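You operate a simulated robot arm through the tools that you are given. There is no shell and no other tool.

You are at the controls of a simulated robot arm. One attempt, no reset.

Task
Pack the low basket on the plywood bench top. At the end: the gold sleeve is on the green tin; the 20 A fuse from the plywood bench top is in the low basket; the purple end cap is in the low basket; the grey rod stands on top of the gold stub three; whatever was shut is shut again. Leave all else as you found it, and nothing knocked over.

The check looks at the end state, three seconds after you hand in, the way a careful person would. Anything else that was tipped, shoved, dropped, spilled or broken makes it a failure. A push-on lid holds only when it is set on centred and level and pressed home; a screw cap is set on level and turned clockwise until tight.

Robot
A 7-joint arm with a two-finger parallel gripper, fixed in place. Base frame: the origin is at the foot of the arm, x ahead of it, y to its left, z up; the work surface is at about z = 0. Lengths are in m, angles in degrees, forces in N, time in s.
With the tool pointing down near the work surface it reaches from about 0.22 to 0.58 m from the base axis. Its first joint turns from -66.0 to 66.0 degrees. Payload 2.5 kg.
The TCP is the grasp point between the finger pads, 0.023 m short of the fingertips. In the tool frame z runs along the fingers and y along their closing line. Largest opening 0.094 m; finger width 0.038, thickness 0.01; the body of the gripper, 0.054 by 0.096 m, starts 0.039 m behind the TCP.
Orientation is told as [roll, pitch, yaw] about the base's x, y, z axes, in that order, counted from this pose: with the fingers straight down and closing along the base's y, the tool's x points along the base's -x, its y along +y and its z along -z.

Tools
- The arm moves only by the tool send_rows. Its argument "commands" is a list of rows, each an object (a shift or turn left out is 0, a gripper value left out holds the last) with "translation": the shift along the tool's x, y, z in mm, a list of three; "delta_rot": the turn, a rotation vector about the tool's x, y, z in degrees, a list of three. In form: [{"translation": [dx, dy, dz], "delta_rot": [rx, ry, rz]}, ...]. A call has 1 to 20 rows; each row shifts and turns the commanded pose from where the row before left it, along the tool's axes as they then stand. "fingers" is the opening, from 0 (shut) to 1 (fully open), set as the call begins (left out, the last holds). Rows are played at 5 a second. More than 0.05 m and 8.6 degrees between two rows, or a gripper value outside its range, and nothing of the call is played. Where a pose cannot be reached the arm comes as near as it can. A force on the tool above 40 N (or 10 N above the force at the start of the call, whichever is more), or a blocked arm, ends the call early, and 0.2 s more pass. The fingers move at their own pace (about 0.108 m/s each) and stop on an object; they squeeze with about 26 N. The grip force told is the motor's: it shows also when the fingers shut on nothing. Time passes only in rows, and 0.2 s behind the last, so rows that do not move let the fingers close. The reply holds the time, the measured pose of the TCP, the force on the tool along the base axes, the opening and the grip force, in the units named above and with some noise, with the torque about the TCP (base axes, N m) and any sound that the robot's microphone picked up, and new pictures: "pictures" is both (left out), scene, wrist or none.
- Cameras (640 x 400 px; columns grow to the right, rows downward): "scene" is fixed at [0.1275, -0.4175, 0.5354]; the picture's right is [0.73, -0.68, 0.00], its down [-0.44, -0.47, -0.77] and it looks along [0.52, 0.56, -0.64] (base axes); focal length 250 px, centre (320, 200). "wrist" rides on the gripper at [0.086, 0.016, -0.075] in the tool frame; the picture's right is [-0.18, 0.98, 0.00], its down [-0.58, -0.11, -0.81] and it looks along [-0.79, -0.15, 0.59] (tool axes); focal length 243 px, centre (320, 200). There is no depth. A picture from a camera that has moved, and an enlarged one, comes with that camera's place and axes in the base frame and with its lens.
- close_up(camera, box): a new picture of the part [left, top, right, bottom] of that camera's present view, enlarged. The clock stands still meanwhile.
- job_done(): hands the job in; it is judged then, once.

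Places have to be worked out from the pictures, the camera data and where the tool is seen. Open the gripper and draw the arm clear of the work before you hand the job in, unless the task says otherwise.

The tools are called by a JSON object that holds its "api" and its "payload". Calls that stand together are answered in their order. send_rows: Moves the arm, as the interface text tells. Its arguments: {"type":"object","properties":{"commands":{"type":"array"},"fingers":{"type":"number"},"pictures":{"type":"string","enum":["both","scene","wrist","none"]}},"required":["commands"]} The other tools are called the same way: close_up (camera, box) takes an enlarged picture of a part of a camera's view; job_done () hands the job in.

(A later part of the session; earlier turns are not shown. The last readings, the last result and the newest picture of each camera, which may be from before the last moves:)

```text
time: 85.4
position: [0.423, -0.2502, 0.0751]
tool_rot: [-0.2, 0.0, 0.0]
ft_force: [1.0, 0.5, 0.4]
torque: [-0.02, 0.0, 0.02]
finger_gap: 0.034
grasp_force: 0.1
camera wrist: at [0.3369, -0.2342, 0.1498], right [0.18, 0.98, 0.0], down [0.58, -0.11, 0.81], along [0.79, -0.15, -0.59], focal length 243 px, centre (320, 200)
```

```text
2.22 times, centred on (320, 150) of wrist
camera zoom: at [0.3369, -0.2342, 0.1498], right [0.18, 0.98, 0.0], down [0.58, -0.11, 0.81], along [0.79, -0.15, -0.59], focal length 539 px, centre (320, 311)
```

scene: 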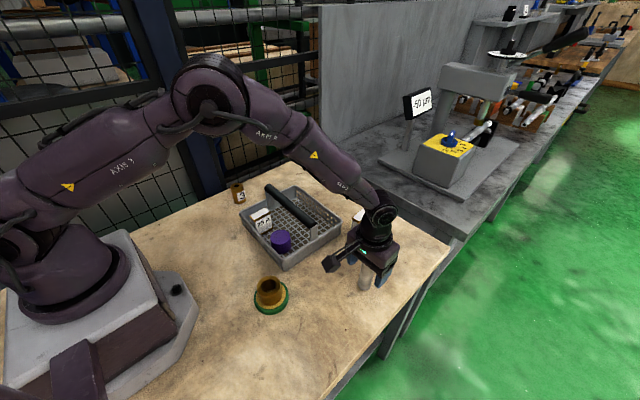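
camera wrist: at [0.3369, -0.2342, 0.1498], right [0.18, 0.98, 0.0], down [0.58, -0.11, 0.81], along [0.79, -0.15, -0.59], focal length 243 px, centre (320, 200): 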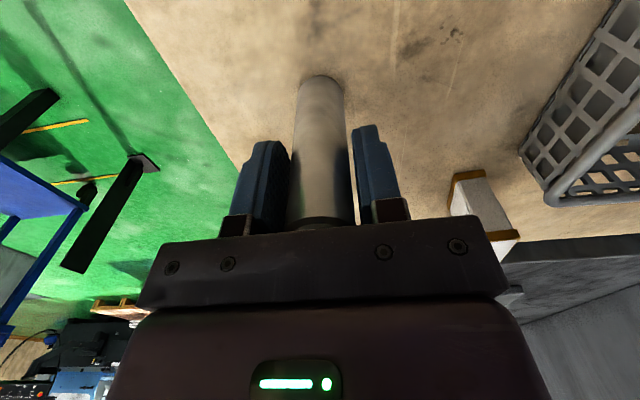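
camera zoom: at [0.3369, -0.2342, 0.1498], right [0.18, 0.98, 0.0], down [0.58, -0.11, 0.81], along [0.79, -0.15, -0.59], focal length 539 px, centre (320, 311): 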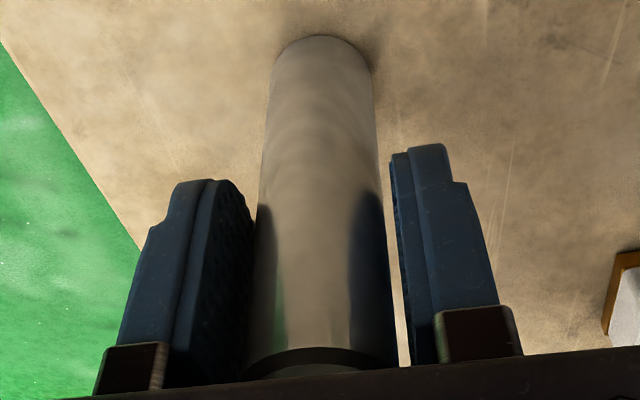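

The rod is slightly nearer the −y finger. I'll shift 1 mm and close fully.

{"api": "send_rows", "payload": {"commands": [{"translation": [0, -0.8, 0]}, {"translation": [0, 0, 0]}], "pictures": "none"}}

{"api": "send_rows", "payload": {"commands": [{"translation": [0, 0, 0]}, {"translation": [0, 0, 0]}, {"translation": [0, 0, 0]}, {"translation": [0, 0, 0]}], "fingers": 0, "pictures": "wrist"}}

{"api": "send_rows", "payload": {"commands": [{"translation": [0, 0, -1]}, {"translation": [0, 0, -1]}, {"translation": [0, 0, -2]}, {"translation": [0, 0, -3]}, {"translation": [0, 0, -3]}, {"translation": [0, 0, 0]}], "pictures": "wrist"}}

```text
time: 86.0
position: [0.4243, -0.2499, 0.0763]
tool_rot: [-0.2, 0.1, 0.1]
ft_force: [-0.9, 0.2, 0.1]
torque: [0.01, 0.0, 0.02]
finger_gap: 0.034
grasp_force: 0.1
```

```text
time: 87.0
position: [0.4238, -0.2501, 0.0763]
tool_rot: [-0.1, 0.0, 0.0]
ft_force: [-0.1, 1.6, -0.4]
torque: [0.07, -0.01, -0.01]
finger_gap: 0.0294
grasp_force: 25.9
camera wrist: at [0.3373, -0.2348, 0.1499], right [0.18, 0.98, 0.0], down [0.58, -0.11, 0.81], along [0.79, -0.15, -0.59], focal length 243 px, centre (320, 200)
```

wrist: 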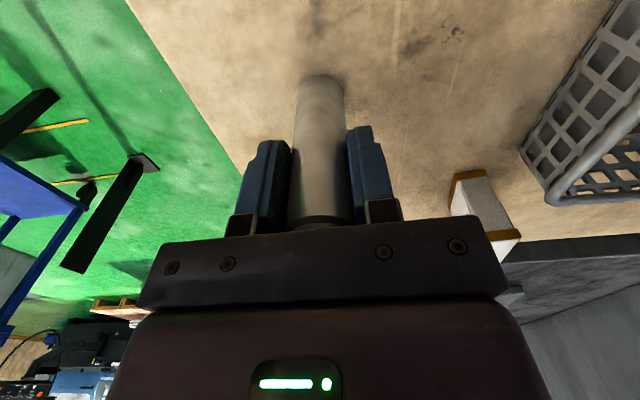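

```text
time: 88.4
position: [0.4238, -0.2505, 0.0857]
tool_rot: [0.0, 0.0, 0.0]
ft_force: [-0.2, -0.3, -6.3]
torque: [-0.01, 0.0, -0.02]
finger_gap: 0.0292
grasp_force: 26.0
camera wrist: at [0.3373, -0.2353, 0.1602], right [0.18, 0.98, 0.0], down [0.58, -0.11, 0.81], along [0.79, -0.15, -0.59], focal length 243 px, centre (320, 200)
```

wrist: 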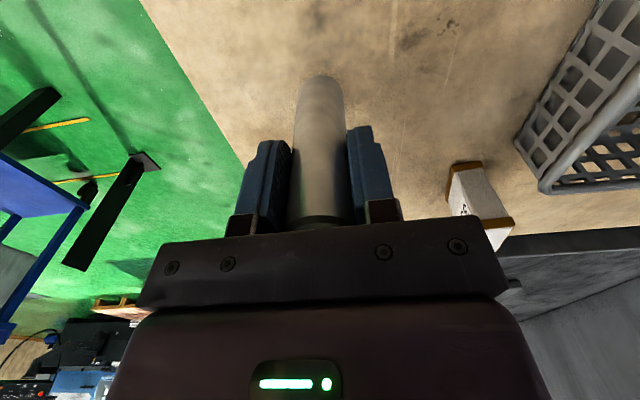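

The rod is held (about 6 N). I'll lift it slowly with a gentle ramp to a height that clears the basket handle.

{"api": "send_rows", "payload": {"commands": [{"translation": [0, 0, -2]}, {"translation": [0, 0, -3]}, {"translation": [0, 0, -5]}, {"translation": [0, 0, -6]}, {"translation": [0, 0, -7]}, {"translation": [0, 0, -8]}, {"translation": [0, 0, -9]}, {"translation": [0, 0, -9]}, {"translation": [0, 0, -9]}, {"translation": [0, 0, -9]}, {"translation": [0, 0, -9]}, {"translation": [0, 0, -9]}, {"translation": [0, 0, -9]}, {"translation": [0, 0, -9]}, {"translation": [0, 0, -9]}, {"translation": [0, 0, -9]}, {"translation": [0, 0, -8]}, {"translation": [0, 0, -6]}, {"translation": [0, 0, -4]}, {"translation": [0, 0, -2]}]}}

```text
time: 92.6
position: [0.4235, -0.2503, 0.2263]
tool_rot: [0.0, 0.1, 0.0]
ft_force: [-1.3, 0.7, -5.0]
torque: [0.0, 0.05, -0.03]
finger_gap: 0.0292
grasp_force: 25.5
camera wrist: at [0.3368, -0.2348, 0.3009], right [0.18, 0.98, 0.0], down [0.58, -0.11, 0.81], along [0.79, -0.15, -0.59], focal length 243 px, centre (320, 200)
```

scene: 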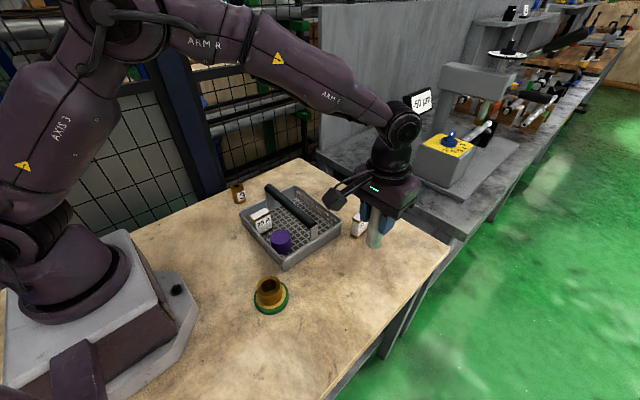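
wrist: 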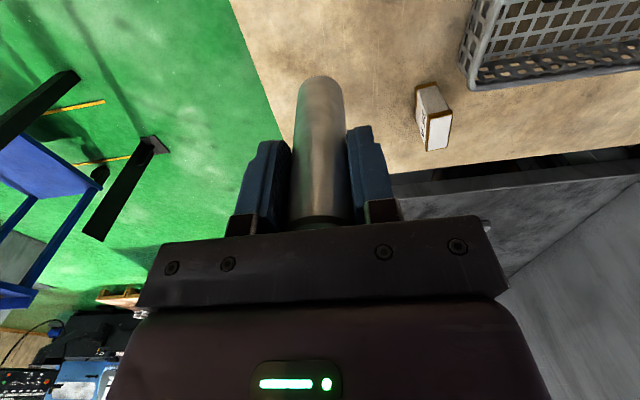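

The rod is steady in the grip with its bottom at about 0.15. I'll carry it slowly toward the stub above the basket.

{"api": "send_rows", "payload": {"commands": [{"translation": [0, 3, 0]}, {"translation": [1, 6, 0]}, {"translation": [2, 9, 0]}, {"translation": [2, 12, 0]}, {"translation": [2, 15, 0]}, {"translation": [2, 17, 0]}, {"translation": [2, 18, 0]}, {"translation": [2, 18, 0]}, {"translation": [2, 18, 0]}, {"translation": [2, 18, 0]}, {"translation": [2, 18, 0]}, {"translation": [2, 18, 0]}, {"translation": [2, 18, 0]}, {"translation": [2, 18, 0]}, {"translation": [2, 18, 0]}, {"translation": [2, 18, 0]}, {"translation": [2, 18, 0]}, {"translation": [2, 18, 0]}, {"translation": [2, 18, 0]}, {"translation": [2, 18, 0]}], "pictures": "wrist"}}

{"api": "send_rows", "payload": {"commands": [{"translation": [2, 18, 0]}, {"translation": [2, 18, 0]}, {"translation": [2, 18, 0]}, {"translation": [2, 18, 0]}, {"translation": [2, 18, 0]}, {"translation": [2, 16, 0]}, {"translation": [2, 13, 0]}, {"translation": [2, 10, 0]}, {"translation": [2, 8, 0]}, {"translation": [2, 6, 0]}, {"translation": [1, 4, 0]}, {"translation": [0, 2, 0]}, {"translation": [0, 0, 0]}, {"translation": [0, 0, 0]}]}}

```text
time: 96.8
position: [0.3871, 0.0645, 0.226]
tool_rot: [-0.1, 0.0, 0.1]
ft_force: [-0.1, -0.5, -5.3]
torque: [0.0, 0.03, -0.03]
finger_gap: 0.0293
grasp_force: 26.3
camera wrist: at [0.3003, 0.0792, 0.3006], right [0.18, 0.98, 0.0], down [0.58, -0.11, 0.81], along [0.79, -0.15, -0.59], focal length 243 px, centre (320, 200)
```

wrist: 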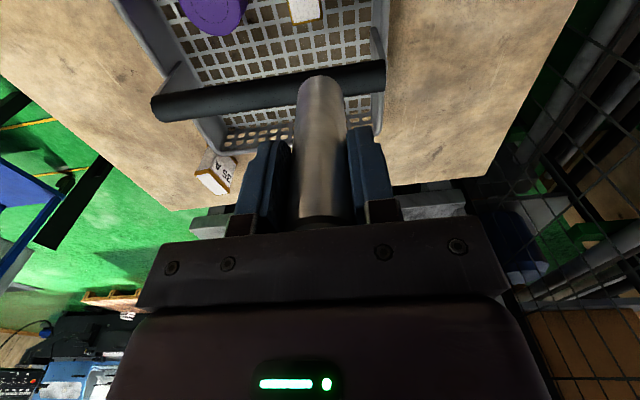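

```text
time: 99.8
position: [0.3641, 0.2129, 0.2261]
tool_rot: [0.0, 0.0, 0.0]
ft_force: [-0.1, 0.1, -4.9]
torque: [0.0, -0.02, -0.04]
finger_gap: 0.029
grasp_force: 26.3
camera wrist: at [0.2789, 0.2282, 0.3007], right [0.18, 0.98, 0.0], down [0.58, -0.11, 0.81], along [0.79, -0.15, -0.59], focal length 243 px, centre (320, 200)
```

scene: 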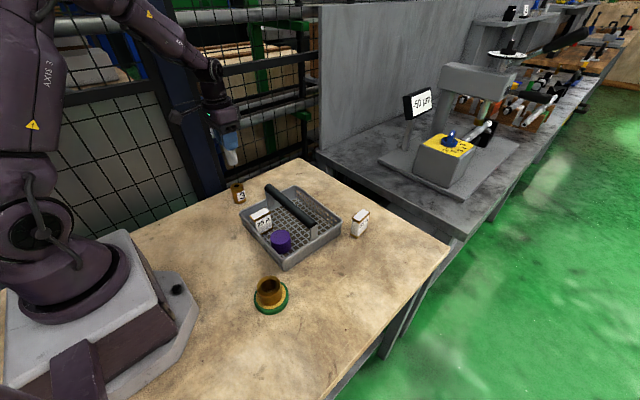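
wrist: 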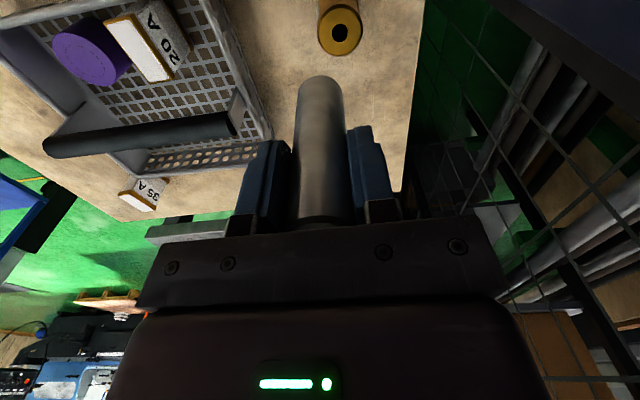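

The stub is visible just ahead of the rod's lower end. I'll take a close-up to measure the stub top and rod base.

{"api": "close_up", "payload": {"camera": "wrist", "box": [276, 0, 404, 100]}}

{"api": "close_up", "payload": {"camera": "scene", "box": [195, 110, 275, 210]}}

```text
4.00 times, centred on (340, 50) of wrist
camera zoom: at [0.2789, 0.2282, 0.3007], right [0.18, 0.98, 0.0], down [0.58, -0.11, 0.81], along [0.79, -0.15, -0.59], focal length 970 px, centre (240, 800)
```

zoom: 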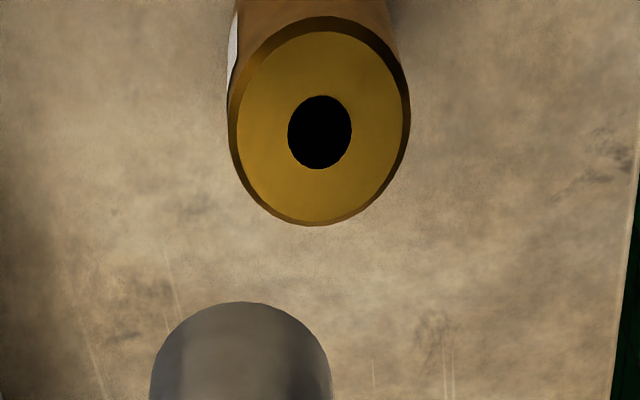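

```text
4.00 times, centred on (235, 160) of scene
camera zoom: at [0.1275, -0.4175, 0.5354], right [0.73, -0.68, 0.0], down [-0.44, -0.47, -0.77], along [0.52, 0.56, -0.64], focal length 1001 px, centre (660, 360)
```

zoom: 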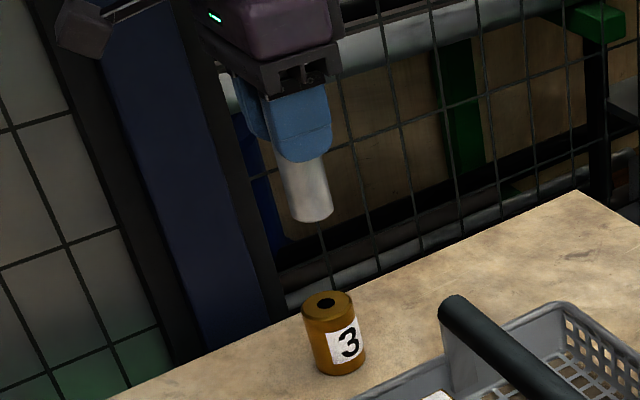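

From the wrist view, the stub's hole centre is at ≈ (0.3647, 0.2303), with the rod nearly on the TCP axis. I'll move +17.4 mm in y, then lower until the rod's bottom is about 15–18 mm above the stub.

{"api": "send_rows", "payload": {"commands": [{"translation": [0, 2, 0]}, {"translation": [0, 4, 0]}, {"translation": [0, 5, 0]}, {"translation": [0, 4, 0]}, {"translation": [0, 2.4, 0]}, {"translation": [0, 0, 2]}, {"translation": [0, 0, 5]}, {"translation": [0, 0, 7]}, {"translation": [0, 0, 8]}, {"translation": [0, 0, 8]}, {"translation": [0, 0, 8]}, {"translation": [0, 0, 8]}, {"translation": [0, 0, 8]}, {"translation": [0, 0, 7]}, {"translation": [0, 0, 6]}, {"translation": [0, 0, 4]}, {"translation": [0, 0, 2]}, {"translation": [0, 0, 0]}, {"translation": [0, 0, 0]}]}}

{"api": "close_up", "payload": {"camera": "wrist", "box": [266, 0, 374, 110]}}

{"api": "close_up", "payload": {"camera": "scene", "box": [205, 140, 269, 212]}}

```text
time: 103.8
position: [0.3664, 0.2304, 0.1548]
tool_rot: [-0.1, 0.1, 0.0]
ft_force: [-0.1, -0.4, -5.7]
torque: [0.01, -0.02, 0.0]
finger_gap: 0.0293
grasp_force: 25.9
camera wrist: at [0.28, 0.2465, 0.2278], right [0.18, 0.98, 0.0], down [0.58, -0.11, 0.81], along [0.79, -0.15, -0.59], focal length 243 px, centre (320, 200)
```

scene: 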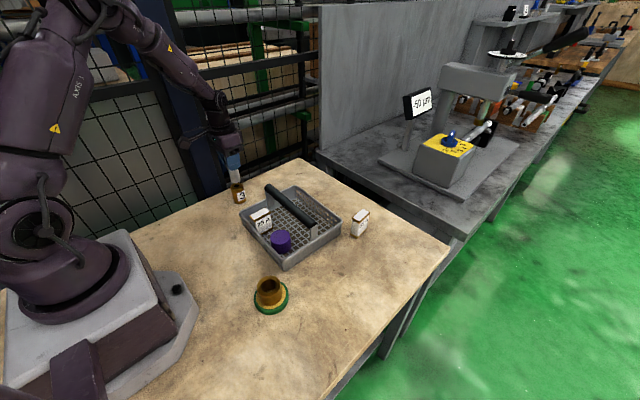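
wrist: 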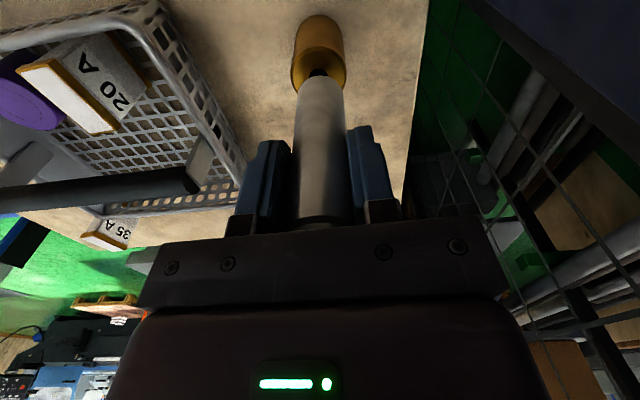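

```text
3.64 times, centred on (320, 55) of wrist
camera zoom: at [0.28, 0.2465, 0.2278], right [0.18, 0.98, 0.0], down [0.58, -0.11, 0.81], along [0.79, -0.15, -0.59], focal length 882 px, centre (320, 727)
```

zoom: 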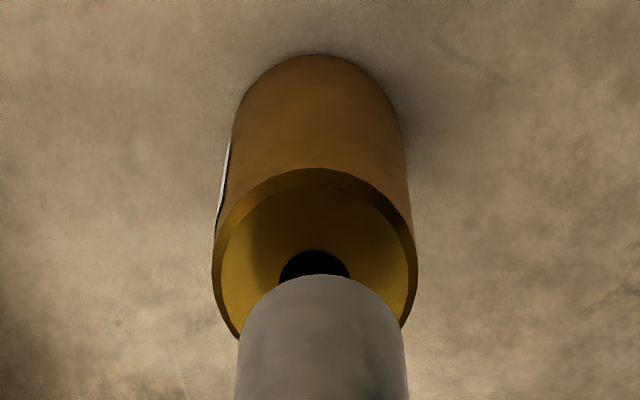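

```text
5.56 times, centred on (237, 176) of scene
camera zoom: at [0.1275, -0.4175, 0.5354], right [0.73, -0.68, 0.0], down [-0.44, -0.47, -0.77], along [0.52, 0.56, -0.64], focal length 1390 px, centre (781, 333)
```

zoom: 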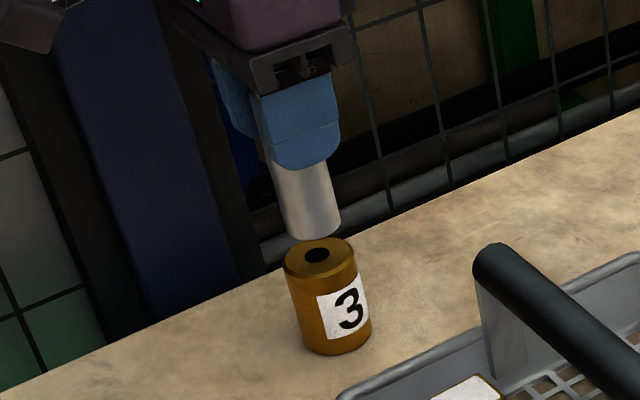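

Rod base and stub hole agree within about 2 mm; the rod is slightly far in +x. I'll correct −2 mm in x, −0.5 mm in y and lower to about 5 mm above the stub.

{"api": "send_rows", "payload": {"commands": [{"translation": [1, -0.3, 0]}, {"translation": [1, -0.2, 1]}, {"translation": [0, 0, 3]}, {"translation": [0, 0, 4]}, {"translation": [0, 0, 4]}, {"translation": [0, 0, 3]}, {"translation": [0, 0, 2]}, {"translation": [0, 0, 0]}, {"translation": [0, 0, 0]}]}}

{"api": "close_up", "payload": {"camera": "wrist", "box": [266, 0, 374, 110]}}

{"api": "close_up", "payload": {"camera": "scene", "box": [215, 160, 263, 212]}}

```text
time: 105.8
position: [0.3642, 0.2305, 0.1354]
tool_rot: [-0.1, 0.0, 0.0]
ft_force: [-0.4, 0.0, -6.1]
torque: [-0.01, 0.04, -0.01]
finger_gap: 0.0294
grasp_force: 25.7
camera wrist: at [0.2777, 0.2459, 0.2103], right [0.18, 0.98, 0.0], down [0.58, -0.11, 0.81], along [0.79, -0.15, -0.59], focal length 243 px, centre (320, 200)
```

scene: 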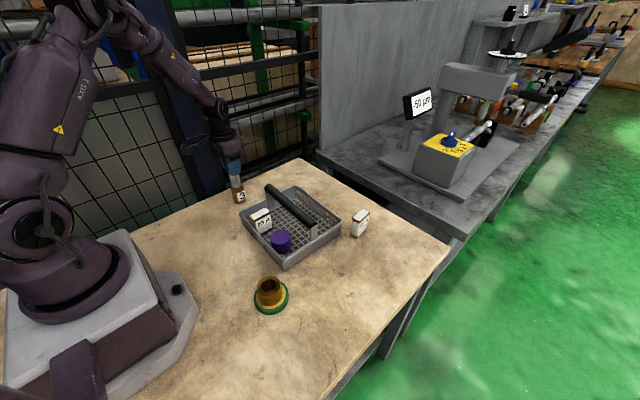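
wrist: 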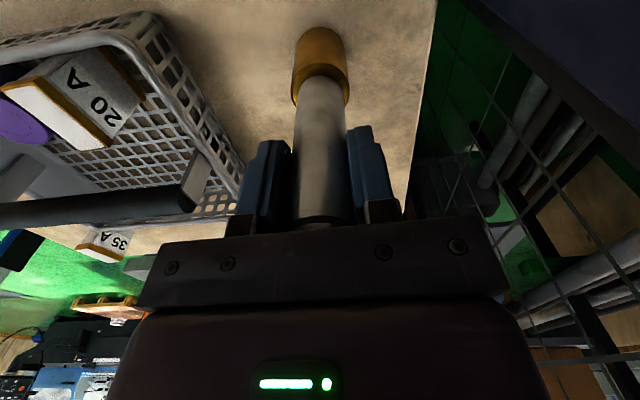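

```text
3.64 times, centred on (320, 55) of wrist
camera zoom: at [0.2777, 0.2459, 0.2103], right [0.18, 0.98, 0.0], down [0.58, -0.11, 0.81], along [0.79, -0.15, -0.59], focal length 882 px, centre (320, 727)
```

zoom: 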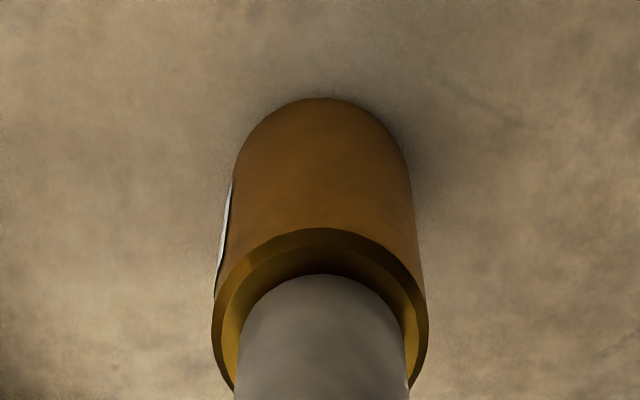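

```text
7.69 times, centred on (239, 186) of scene
camera zoom: at [0.1275, -0.4175, 0.5354], right [0.73, -0.68, 0.0], down [-0.44, -0.47, -0.77], along [0.52, 0.56, -0.64], focal length 1925 px, centre (943, 308)
```

zoom: 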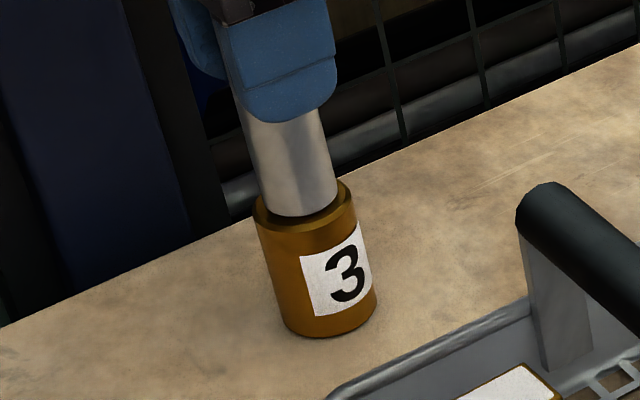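

The rod is centred over the stub in both views, about 3 mm above it. I'll lower in sub-millimetre steps until contact.

{"api": "send_rows", "payload": {"commands": [{"translation": [0, 0, 0.7]}, {"translation": [0, 0, 0.7]}, {"translation": [0, 0, 0.6]}, {"translation": [0, 0, 0]}], "pictures": "none"}}

```text
time: 106.8
position: [0.3653, 0.2296, 0.1362]
tool_rot: [0.0, -0.2, 0.0]
ft_force: [-4.4, -5.9, 18.5]
torque: [-0.37, 0.2, 0.08]
finger_gap: 0.0294
grasp_force: 26.0
```

Contact, with about 24 N pressing. I'll ease up half a millimetre at a time to unload before releasing.

{"api": "send_rows", "payload": {"commands": [{"translation": [0, 0, -0.6]}, {"translation": [0, 0, 0]}], "pictures": "none"}}

```text
time: 107.4
position: [0.3661, 0.2302, 0.1358]
tool_rot: [0.0, -0.3, 0.1]
ft_force: [1.3, -2.9, 16.4]
torque: [-0.22, -0.29, 0.0]
finger_gap: 0.0294
grasp_force: 26.4
```

{"api": "send_rows", "payload": {"commands": [{"translation": [0, 0, -0.6]}, {"translation": [0, 0, 0]}], "pictures": "none"}}

```text
time: 108.0
position: [0.3631, 0.2297, 0.1357]
tool_rot: [-0.1, 0.0, 0.0]
ft_force: [4.0, 0.6, 2.4]
torque: [0.1, -0.32, 0.03]
finger_gap: 0.029
grasp_force: 26.0
```

Nearly unloaded, with a small lateral force remaining. I'll raise another 0.3 mm and check both views before opening.

{"api": "send_rows", "payload": {"commands": [{"translation": [0, 0, -0.3]}, {"translation": [0, 0, 0]}, {"translation": [0, 0, 0]}], "pictures": "wrist"}}

{"api": "close_up", "payload": {"camera": "scene", "box": [215, 150, 263, 212]}}

{"api": "close_up", "payload": {"camera": "wrist", "box": [256, 10, 384, 130]}}

```text
time: 108.8
position: [0.3634, 0.2289, 0.1361]
tool_rot: [-0.1, 0.1, 0.0]
ft_force: [-0.6, -0.1, -5.5]
torque: [0.02, 0.0, 0.01]
finger_gap: 0.029
grasp_force: 25.6
camera wrist: at [0.2768, 0.2451, 0.2097], right [0.18, 0.98, 0.0], down [0.58, -0.11, 0.81], along [0.79, -0.15, -0.59], focal length 243 px, centre (320, 200)
```

wrist: 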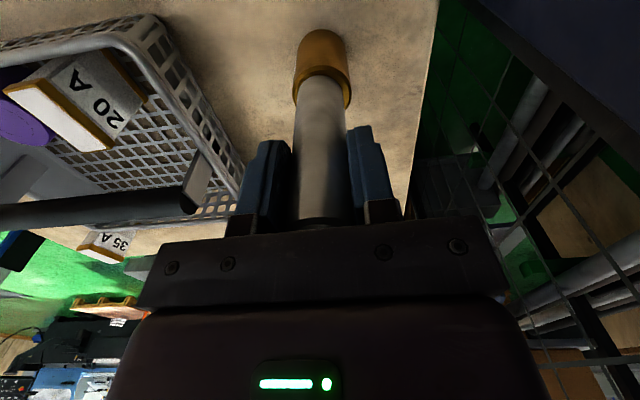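

```text
6.45 times, centred on (239, 181) of scene
camera zoom: at [0.1275, -0.4175, 0.5354], right [0.73, -0.68, 0.0], down [-0.44, -0.47, -0.77], along [0.52, 0.56, -0.64], focal length 1614 px, centre (843, 323)
```

zoom: 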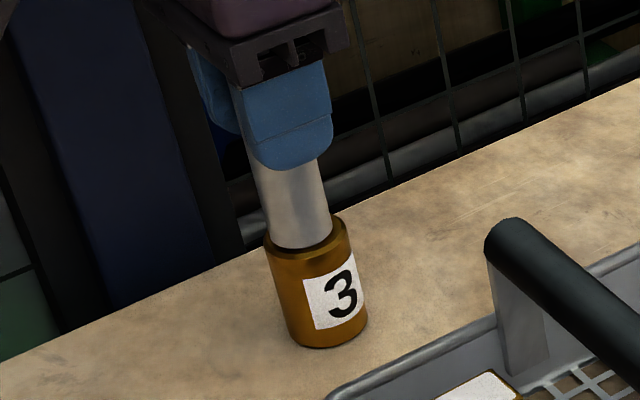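

```text
3.33 times, centred on (320, 70) of wrist
camera zoom: at [0.2768, 0.2451, 0.2097], right [0.18, 0.98, 0.0], down [0.58, -0.11, 0.81], along [0.79, -0.15, -0.59], focal length 809 px, centre (320, 633)
```

zoom: 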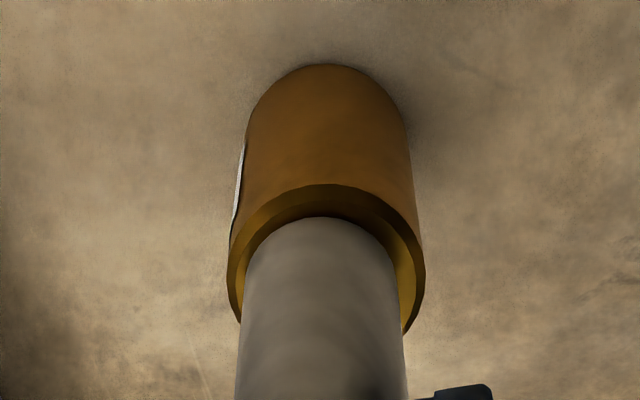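

The rod hangs just a fraction of a millimetre above the stub and is centred within about 1.5 mm. I'll lower 0.4 mm to seat it and check the force.

{"api": "send_rows", "payload": {"commands": [{"translation": [0, 0, 0.4]}, {"translation": [0, 0, 0]}, {"translation": [0, 0, 0]}], "pictures": "none"}}

```text
time: 109.6
position: [0.3644, 0.2299, 0.1356]
tool_rot: [0.0, 0.1, 0.1]
ft_force: [0.0, -0.6, -4.7]
torque: [0.0, 0.01, 0.03]
finger_gap: 0.0291
grasp_force: 26.2
```

{"api": "send_rows", "payload": {"commands": [{"translation": [0, 0, 0.3]}, {"translation": [0, 0, 0]}, {"translation": [0, 0, 0]}], "pictures": "none"}}

```text
time: 110.4
position: [0.365, 0.2288, 0.1352]
tool_rot: [-0.1, 0.0, 0.1]
ft_force: [0.1, 0.1, -3.8]
torque: [-0.01, 0.0, -0.02]
finger_gap: 0.0292
grasp_force: 25.6
```

{"api": "send_rows", "payload": {"commands": [{"translation": [0, 0, 0.25]}, {"translation": [0, 0, 0]}, {"translation": [0, 0, 0]}], "pictures": "none"}}

```text
time: 111.2
position: [0.3631, 0.2298, 0.1359]
tool_rot: [-0.1, 0.0, -0.1]
ft_force: [-0.8, 1.2, -1.1]
torque: [0.08, -0.01, 0.01]
finger_gap: 0.0292
grasp_force: 25.7
```

The rod's weight is now mostly on the stub with little side force. I'll open the fingers slightly and look.

{"api": "send_rows", "payload": {"commands": [{"translation": [0, 0, 0]}, {"translation": [0, 0, 0]}, {"translation": [0, 0, 0]}], "fingers": 0.42, "pictures": "both"}}

{"api": "close_up", "payload": {"camera": "wrist", "box": [240, 10, 400, 240]}}

{"api": "close_up", "payload": {"camera": "scene", "box": [215, 150, 263, 212]}}

```text
time: 112.0
position: [0.3652, 0.2288, 0.1347]
tool_rot: [-0.1, -0.1, 0.0]
ft_force: [0.1, 0.1, 0.4]
torque: [0.02, 0.01, 0.0]
finger_gap: 0.0395
grasp_force: 0.0
camera wrist: at [0.2775, 0.2451, 0.2094], right [0.18, 0.98, 0.0], down [0.58, -0.11, 0.81], along [0.79, -0.15, -0.59], focal length 243 px, centre (320, 200)
```

scene: 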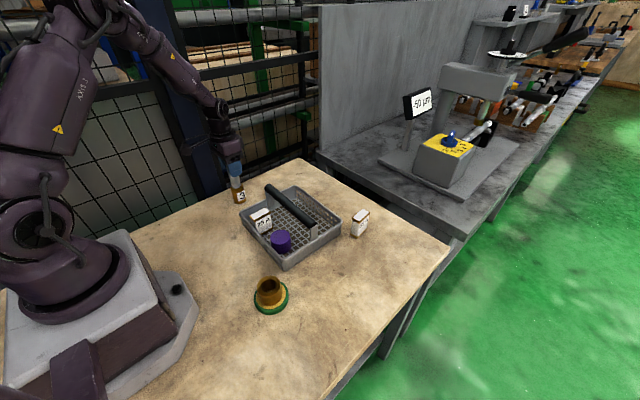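
wrist: 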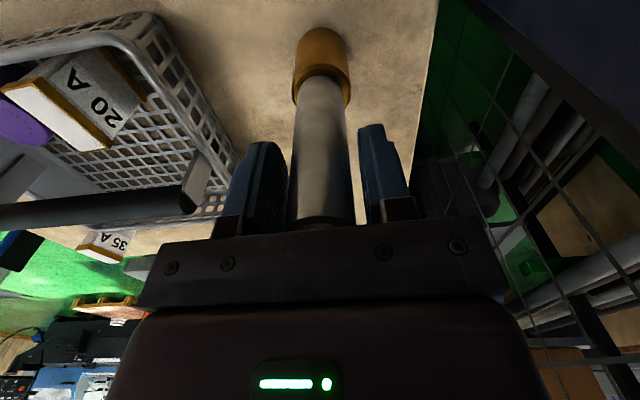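

```text
1.74 times, centred on (320, 125) of wrist
camera zoom: at [0.2775, 0.2451, 0.2094], right [0.18, 0.98, 0.0], down [0.58, -0.11, 0.81], along [0.79, -0.15, -0.59], focal length 422 px, centre (320, 330)
```

zoom: 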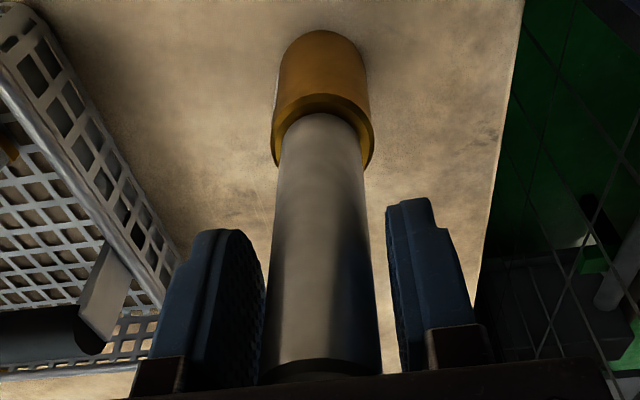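

```text
6.45 times, centred on (239, 181) of scene
camera zoom: at [0.1275, -0.4175, 0.5354], right [0.73, -0.68, 0.0], down [-0.44, -0.47, -0.77], along [0.52, 0.56, -0.64], focal length 1614 px, centre (843, 323)
```

zoom: 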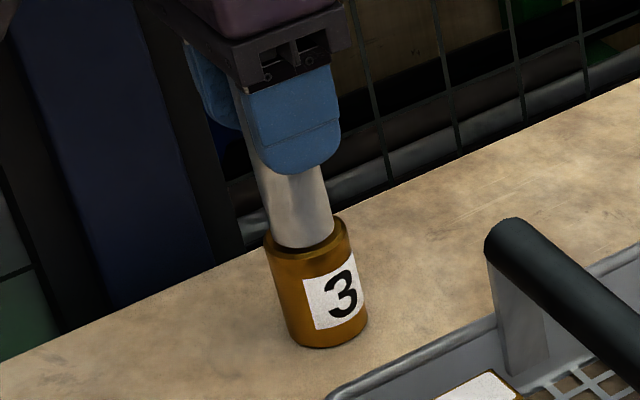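

The rod stands on its own on the stub. I'll open the fingers wider, then rise straight up slowly until clear.

{"api": "send_rows", "payload": {"commands": [{"translation": [0, 0, 0]}, {"translation": [0, 0, 0]}, {"translation": [0, 0, 0]}], "fingers": 0.8, "pictures": "wrist"}}

{"api": "send_rows", "payload": {"commands": [{"translation": [0, 0, -3]}, {"translation": [0, 0, -5]}, {"translation": [0, 0, -8]}, {"translation": [0, 0, -10]}, {"translation": [0, 0, -12]}, {"translation": [0, 0, -15]}, {"translation": [0, 0, -15]}, {"translation": [0, 0, -15]}, {"translation": [0, 0, -15]}, {"translation": [0, 0, -15]}, {"translation": [0, 0, 0]}]}}

```text
time: 112.8
position: [0.3637, 0.2287, 0.1357]
tool_rot: [-0.1, 0.0, 0.0]
ft_force: [-0.7, -0.2, 0.3]
torque: [-0.04, 0.0, 0.03]
finger_gap: 0.075
grasp_force: 0.0
camera wrist: at [0.2775, 0.2451, 0.2094], right [0.18, 0.98, 0.0], down [0.58, -0.11, 0.81], along [0.79, -0.15, -0.59], focal length 243 px, centre (320, 200)
```

wrist: 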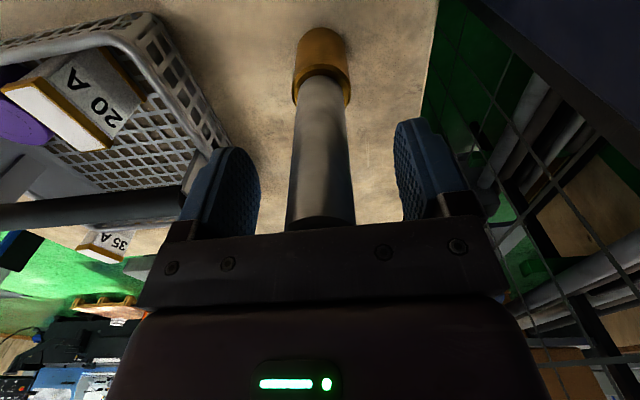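

```text
time: 115.2
position: [0.3637, 0.2298, 0.2484]
tool_rot: [-0.1, 0.1, 0.0]
ft_force: [0.1, 0.4, 0.3]
torque: [0.03, 0.01, 0.0]
finger_gap: 0.075
grasp_force: 0.0
camera wrist: at [0.2776, 0.2455, 0.3228], right [0.18, 0.98, 0.0], down [0.58, -0.11, 0.81], along [0.79, -0.15, -0.59], focal length 243 px, centre (320, 200)
```

scene: 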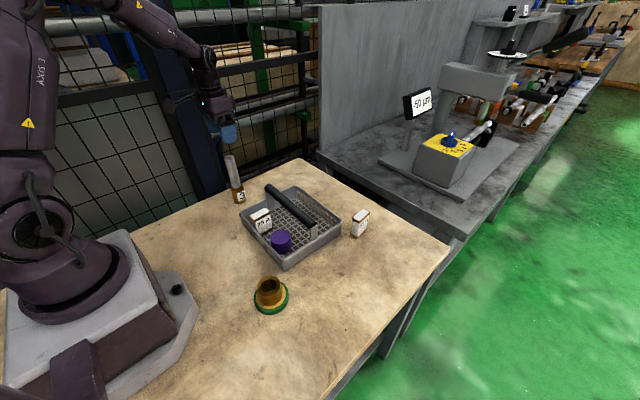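
wrist: 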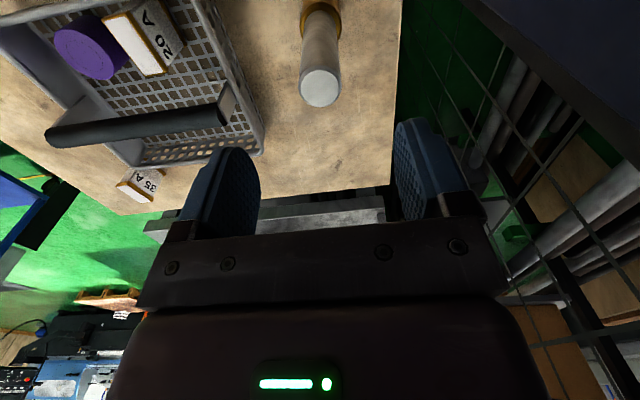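

The rod stands upright on the stub. I'll raise the arm and draw it back to about its starting pose, then inspect everything.

{"api": "send_rows", "payload": {"commands": [{"translation": [0, 0, -20]}, {"translation": [0, 0, -30]}, {"translation": [0, 0, -30]}, {"translation": [8, -16, -12]}, {"translation": [12, -24, 0]}, {"translation": [12, -24, 0]}, {"translation": [12, -24, 0]}, {"translation": [12, -22, 0]}, {"translation": [0, 0, 0]}, {"translation": [0, 0, 0]}], "fingers": 1}}

{"api": "close_up", "payload": {"camera": "scene", "box": [205, 145, 269, 215]}}

{"api": "close_up", "payload": {"camera": "scene", "box": [225, 170, 385, 275]}}

{"api": "close_up", "payload": {"camera": "scene", "box": [222, 250, 318, 330]}}

```text
time: 117.4
position: [0.3079, 0.1195, 0.339]
tool_rot: [-0.1, 0.0, 0.0]
ft_force: [-0.4, -1.4, -0.2]
torque: [0.0, 0.01, 0.0]
finger_gap: 0.0941
grasp_force: 0.1
camera wrist: at [0.2202, 0.1348, 0.4132], right [0.18, 0.98, 0.0], down [0.58, -0.11, 0.81], along [0.79, -0.15, -0.59], focal length 243 px, centre (320, 200)
```

scene: 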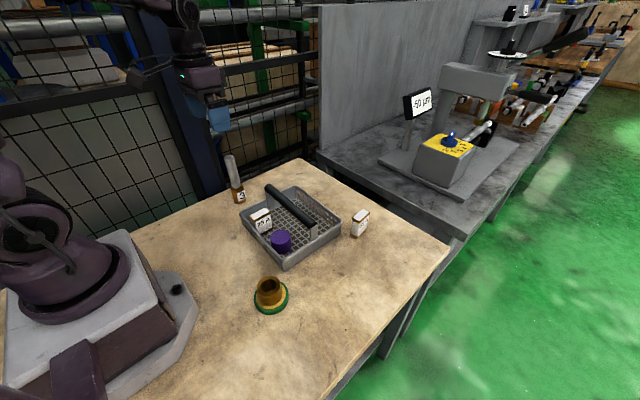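
wrist: 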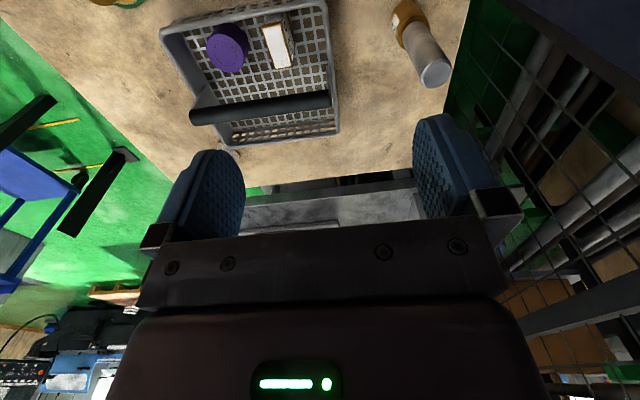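

```text
5.71 times, centred on (237, 180) of scene
camera zoom: at [0.1275, -0.4175, 0.5354], right [0.73, -0.68, 0.0], down [-0.44, -0.47, -0.77], along [0.52, 0.56, -0.64], focal length 1430 px, centre (794, 314)
```

zoom: 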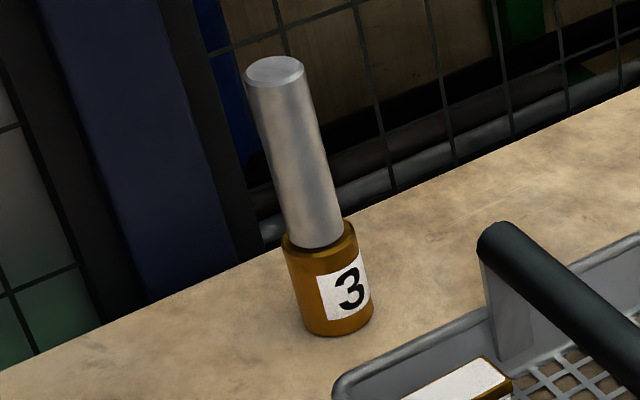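

```text
3.81 times, centred on (305, 222) of scene
camera zoom: at [0.1275, -0.4175, 0.5354], right [0.73, -0.68, 0.0], down [-0.44, -0.47, -0.77], along [0.52, 0.56, -0.64], focal length 953 px, centre (377, 114)
```

zoom: 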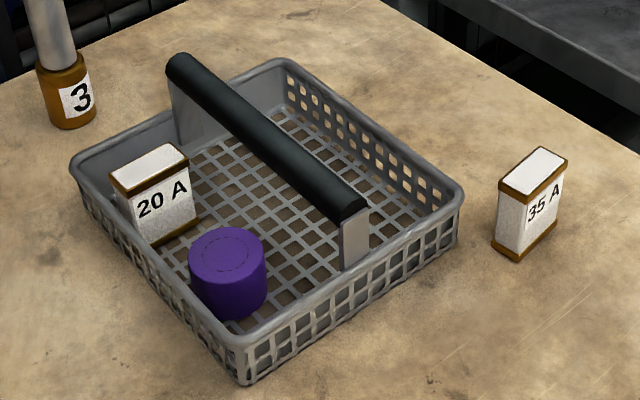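

```text
5.00 times, centred on (270, 290) of scene
camera zoom: at [0.1275, -0.4175, 0.5354], right [0.73, -0.68, 0.0], down [-0.44, -0.47, -0.77], along [0.52, 0.56, -0.64], focal length 1251 px, centre (570, -250)
```

zoom: 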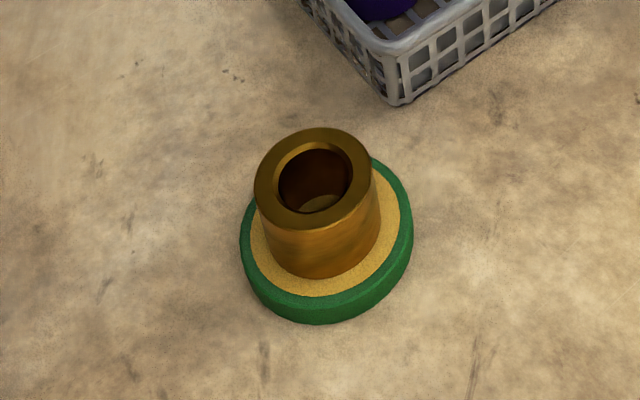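

Everything looks right. To confirm the basket and the other items didn't shift, I'll repeat the very first close-up for a direct comparison.

{"api": "close_up", "payload": {"camera": "scene", "box": [170, 150, 410, 300]}}

```text
2.67 times, centred on (290, 225) of scene
camera zoom: at [0.1275, -0.4175, 0.5354], right [0.73, -0.68, 0.0], down [-0.44, -0.47, -0.77], along [0.52, 0.56, -0.64], focal length 667 px, centre (400, 133)
```

zoom: 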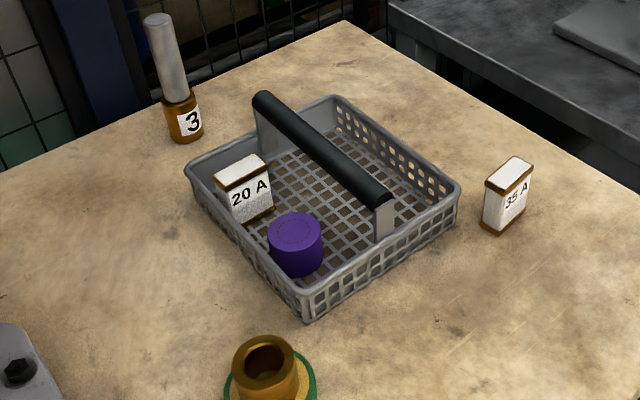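

The basket may have shifted a few mm during the earlier bump against its handle. I'll repeat the other initial close-ups to measure the shift precisely.

{"api": "close_up", "payload": {"camera": "scene", "box": [220, 160, 310, 216]}}

{"api": "close_up", "payload": {"camera": "scene", "box": [240, 240, 400, 340]}}

{"api": "close_up", "payload": {"camera": "scene", "box": [330, 190, 394, 230]}}

```text
7.11 times, centred on (265, 188) of scene
camera zoom: at [0.1275, -0.4175, 0.5354], right [0.73, -0.68, 0.0], down [-0.44, -0.47, -0.77], along [0.52, 0.56, -0.64], focal length 1779 px, centre (711, 285)
```

zoom: 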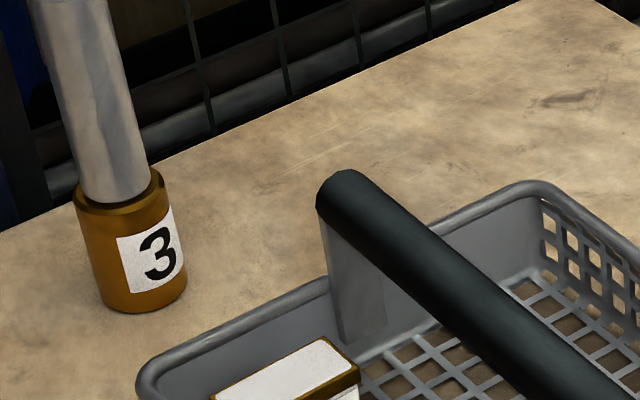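

```text
4.00 times, centred on (320, 290) of scene
camera zoom: at [0.1275, -0.4175, 0.5354], right [0.73, -0.68, 0.0], down [-0.44, -0.47, -0.77], along [0.52, 0.56, -0.64], focal length 1001 px, centre (320, -160)
```

zoom: 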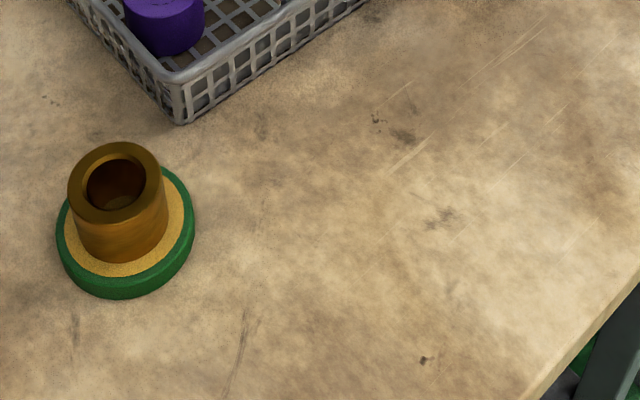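

```text
10.00 times, centred on (362, 210) of scene
camera zoom: at [0.1275, -0.4175, 0.5354], right [0.73, -0.68, 0.0], down [-0.44, -0.47, -0.77], along [0.52, 0.56, -0.64], focal length 2502 px, centre (-100, 100)
```

zoom: 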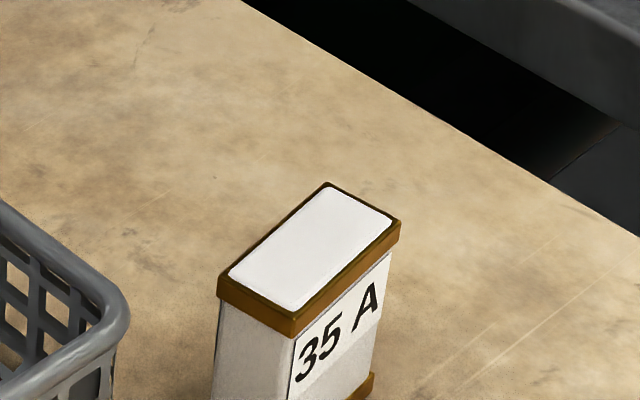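

The basket has moved about 4 mm in +x from that bump, while everything else, including the 35 A fuse, tin and stub, is unmoved. I'll nudge the basket back with the closed fingers against the middle of its far wall, starting by going around beyond it at height.

{"api": "send_rows", "payload": {"commands": [{"translation": [-20, -8, 5]}, {"translation": [-33, -14, 12]}, {"translation": [-33, -14, 15]}, {"translation": [-33, -14, 15]}, {"translation": [-33, -14, 15]}, {"translation": [-33, -14, 15]}, {"translation": [-33, -14, 15]}, {"translation": [-30, -14, 10]}, {"translation": [-10, -2, 0]}, {"translation": [0, 0, 0]}, {"translation": [0, 0, 0]}], "fingers": 0}}

```text
time: 119.8
position: [0.5643, 0.0118, 0.239]
tool_rot: [-0.1, 0.0, 0.1]
ft_force: [-0.1, -0.1, 0.0]
torque: [0.04, 0.01, 0.01]
finger_gap: 0.0
grasp_force: 25.9
camera wrist: at [0.4789, 0.0273, 0.3117], right [0.18, 0.98, 0.0], down [0.58, -0.11, 0.81], along [0.79, -0.15, -0.59], focal length 243 px, centre (320, 200)
```

scene: 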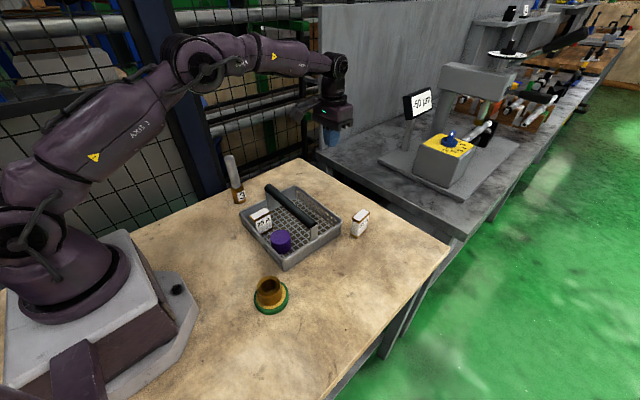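
wrist: 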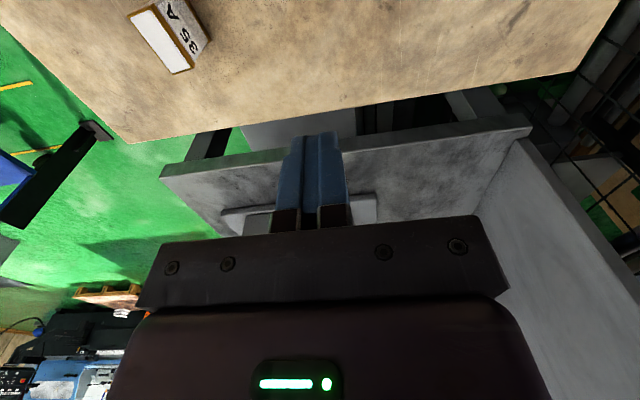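

I'm clear beyond the far wall. I'll lower to z≈0.04 in the free space there.

{"api": "send_rows", "payload": {"commands": [{"translation": [0, 0, 20]}, {"translation": [0, 0, 30]}, {"translation": [0, 0, 35]}, {"translation": [0, 0, 35]}, {"translation": [0, 0, 30]}, {"translation": [0, 0, 25]}, {"translation": [0, 0, 15]}, {"translation": [0, 0, 9]}, {"translation": [0, 0, 0]}, {"translation": [0, 0, 0]}]}}

{"api": "close_up", "payload": {"camera": "scene", "box": [260, 150, 388, 250]}}

```text
time: 122.0
position: [0.5664, 0.0104, 0.0394]
tool_rot: [-0.1, 0.1, 0.0]
ft_force: [0.2, -0.5, -0.7]
torque: [0.0, -0.02, -0.02]
finger_gap: 0.0001
grasp_force: 25.3
camera wrist: at [0.4801, 0.0267, 0.1132], right [0.18, 0.98, 0.0], down [0.58, -0.11, 0.81], along [0.79, -0.15, -0.59], focal length 243 px, centre (320, 200)
```

scene: 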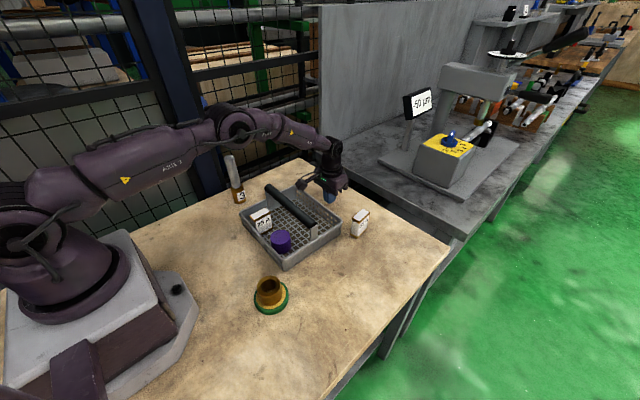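
wrist: 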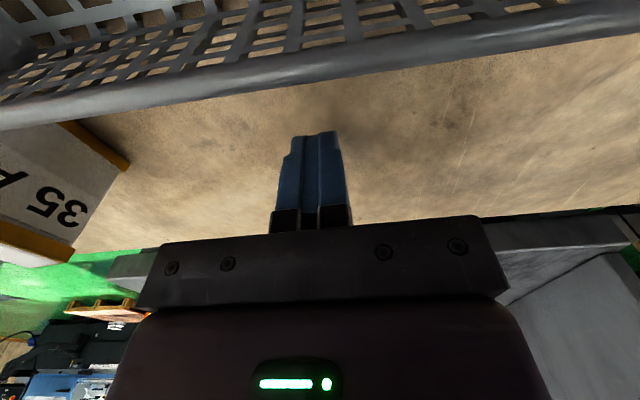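

```text
4.00 times, centred on (324, 200) of scene
camera zoom: at [0.1275, -0.4175, 0.5354], right [0.73, -0.68, 0.0], down [-0.44, -0.47, -0.77], along [0.52, 0.56, -0.64], focal length 1001 px, centre (304, 200)
```

zoom: 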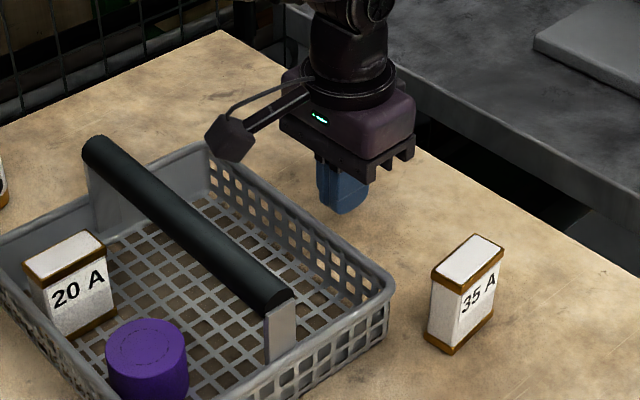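

The rim's outer edge is at x≈0.515, so contact comes at TCP x≈0.534. I'll raise 12 mm to keep the wrist camera above the handle, then approach to just short of the wall.

{"api": "send_rows", "payload": {"commands": [{"translation": [0, 0, -6]}, {"translation": [0, 0, -6]}, {"translation": [6, 1.5, 0]}, {"translation": [8, 0, 0]}, {"translation": [6, 0, 0]}, {"translation": [3, 0, 0]}, {"translation": [2, 0, 0]}, {"translation": [0, 0, 0]}, {"translation": [0, 0, 0]}]}}

{"api": "close_up", "payload": {"camera": "scene", "box": [284, 160, 348, 220]}}

```text
time: 124.0
position: [0.5413, 0.0128, 0.0515]
tool_rot: [-0.1, 0.0, 0.0]
ft_force: [-0.6, 0.0, -0.3]
torque: [0.03, -0.03, 0.04]
finger_gap: 0.0
grasp_force: 25.6
camera wrist: at [0.4547, 0.0285, 0.1256], right [0.18, 0.98, 0.0], down [0.58, -0.11, 0.81], along [0.79, -0.15, -0.59], focal length 243 px, centre (320, 200)
```

scene: 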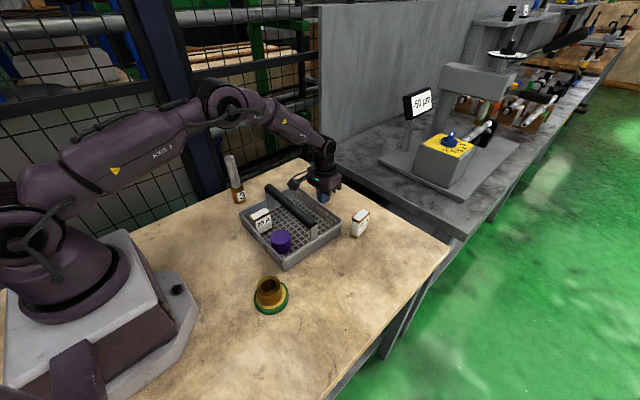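
wrist: 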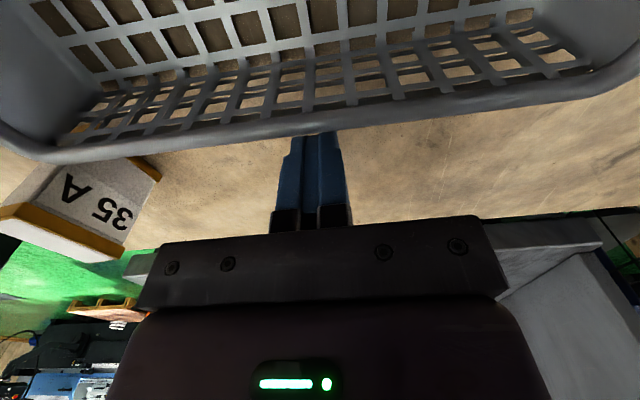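

```text
6.67 times, centred on (316, 190) of scene
camera zoom: at [0.1275, -0.4175, 0.5354], right [0.73, -0.68, 0.0], down [-0.44, -0.47, -0.77], along [0.52, 0.56, -0.64], focal length 1668 px, centre (347, 267)
```

zoom: 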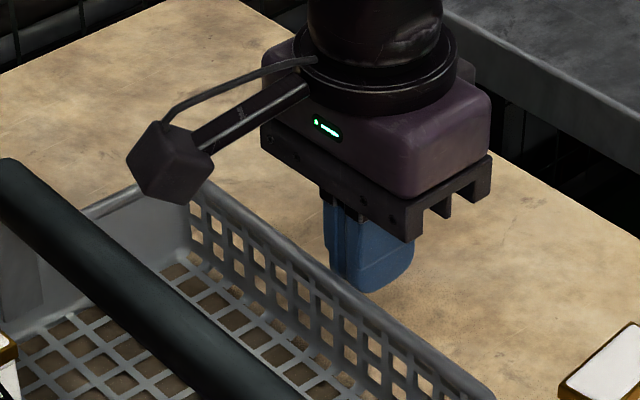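

About 4–5 mm remain to contact. I'll advance in 1 mm steps and measure the basket's corner position with the scene camera as I go.

{"api": "send_rows", "payload": {"commands": [{"translation": [1, 0, 0]}, {"translation": [1, 0, 0]}, {"translation": [1, 0, 0]}, {"translation": [1, 0, 0]}, {"translation": [1, 0, 0]}, {"translation": [0, 0, 0]}], "pictures": "none"}}

{"api": "close_up", "payload": {"camera": "scene", "box": [330, 190, 394, 230]}}

```text
time: 125.4
position: [0.5363, 0.0127, 0.052]
tool_rot: [-0.1, 0.0, 0.0]
ft_force: [0.8, -0.2, 0.0]
torque: [-0.01, 0.02, 0.0]
finger_gap: 0.0002
grasp_force: 26.1
```

```text
10.00 times, centred on (362, 210) of scene
camera zoom: at [0.1275, -0.4175, 0.5354], right [0.73, -0.68, 0.0], down [-0.44, -0.47, -0.77], along [0.52, 0.56, -0.64], focal length 2502 px, centre (-100, 100)
```

zoom: 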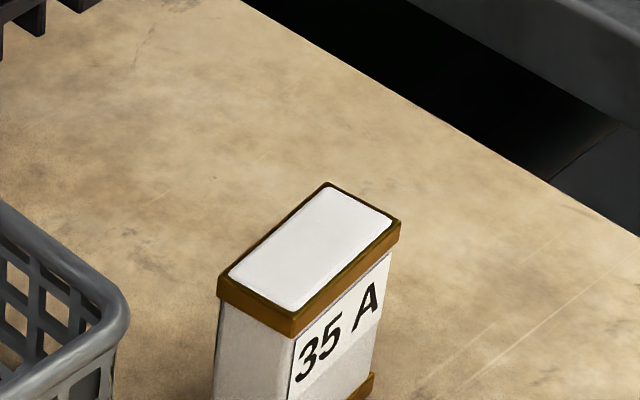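

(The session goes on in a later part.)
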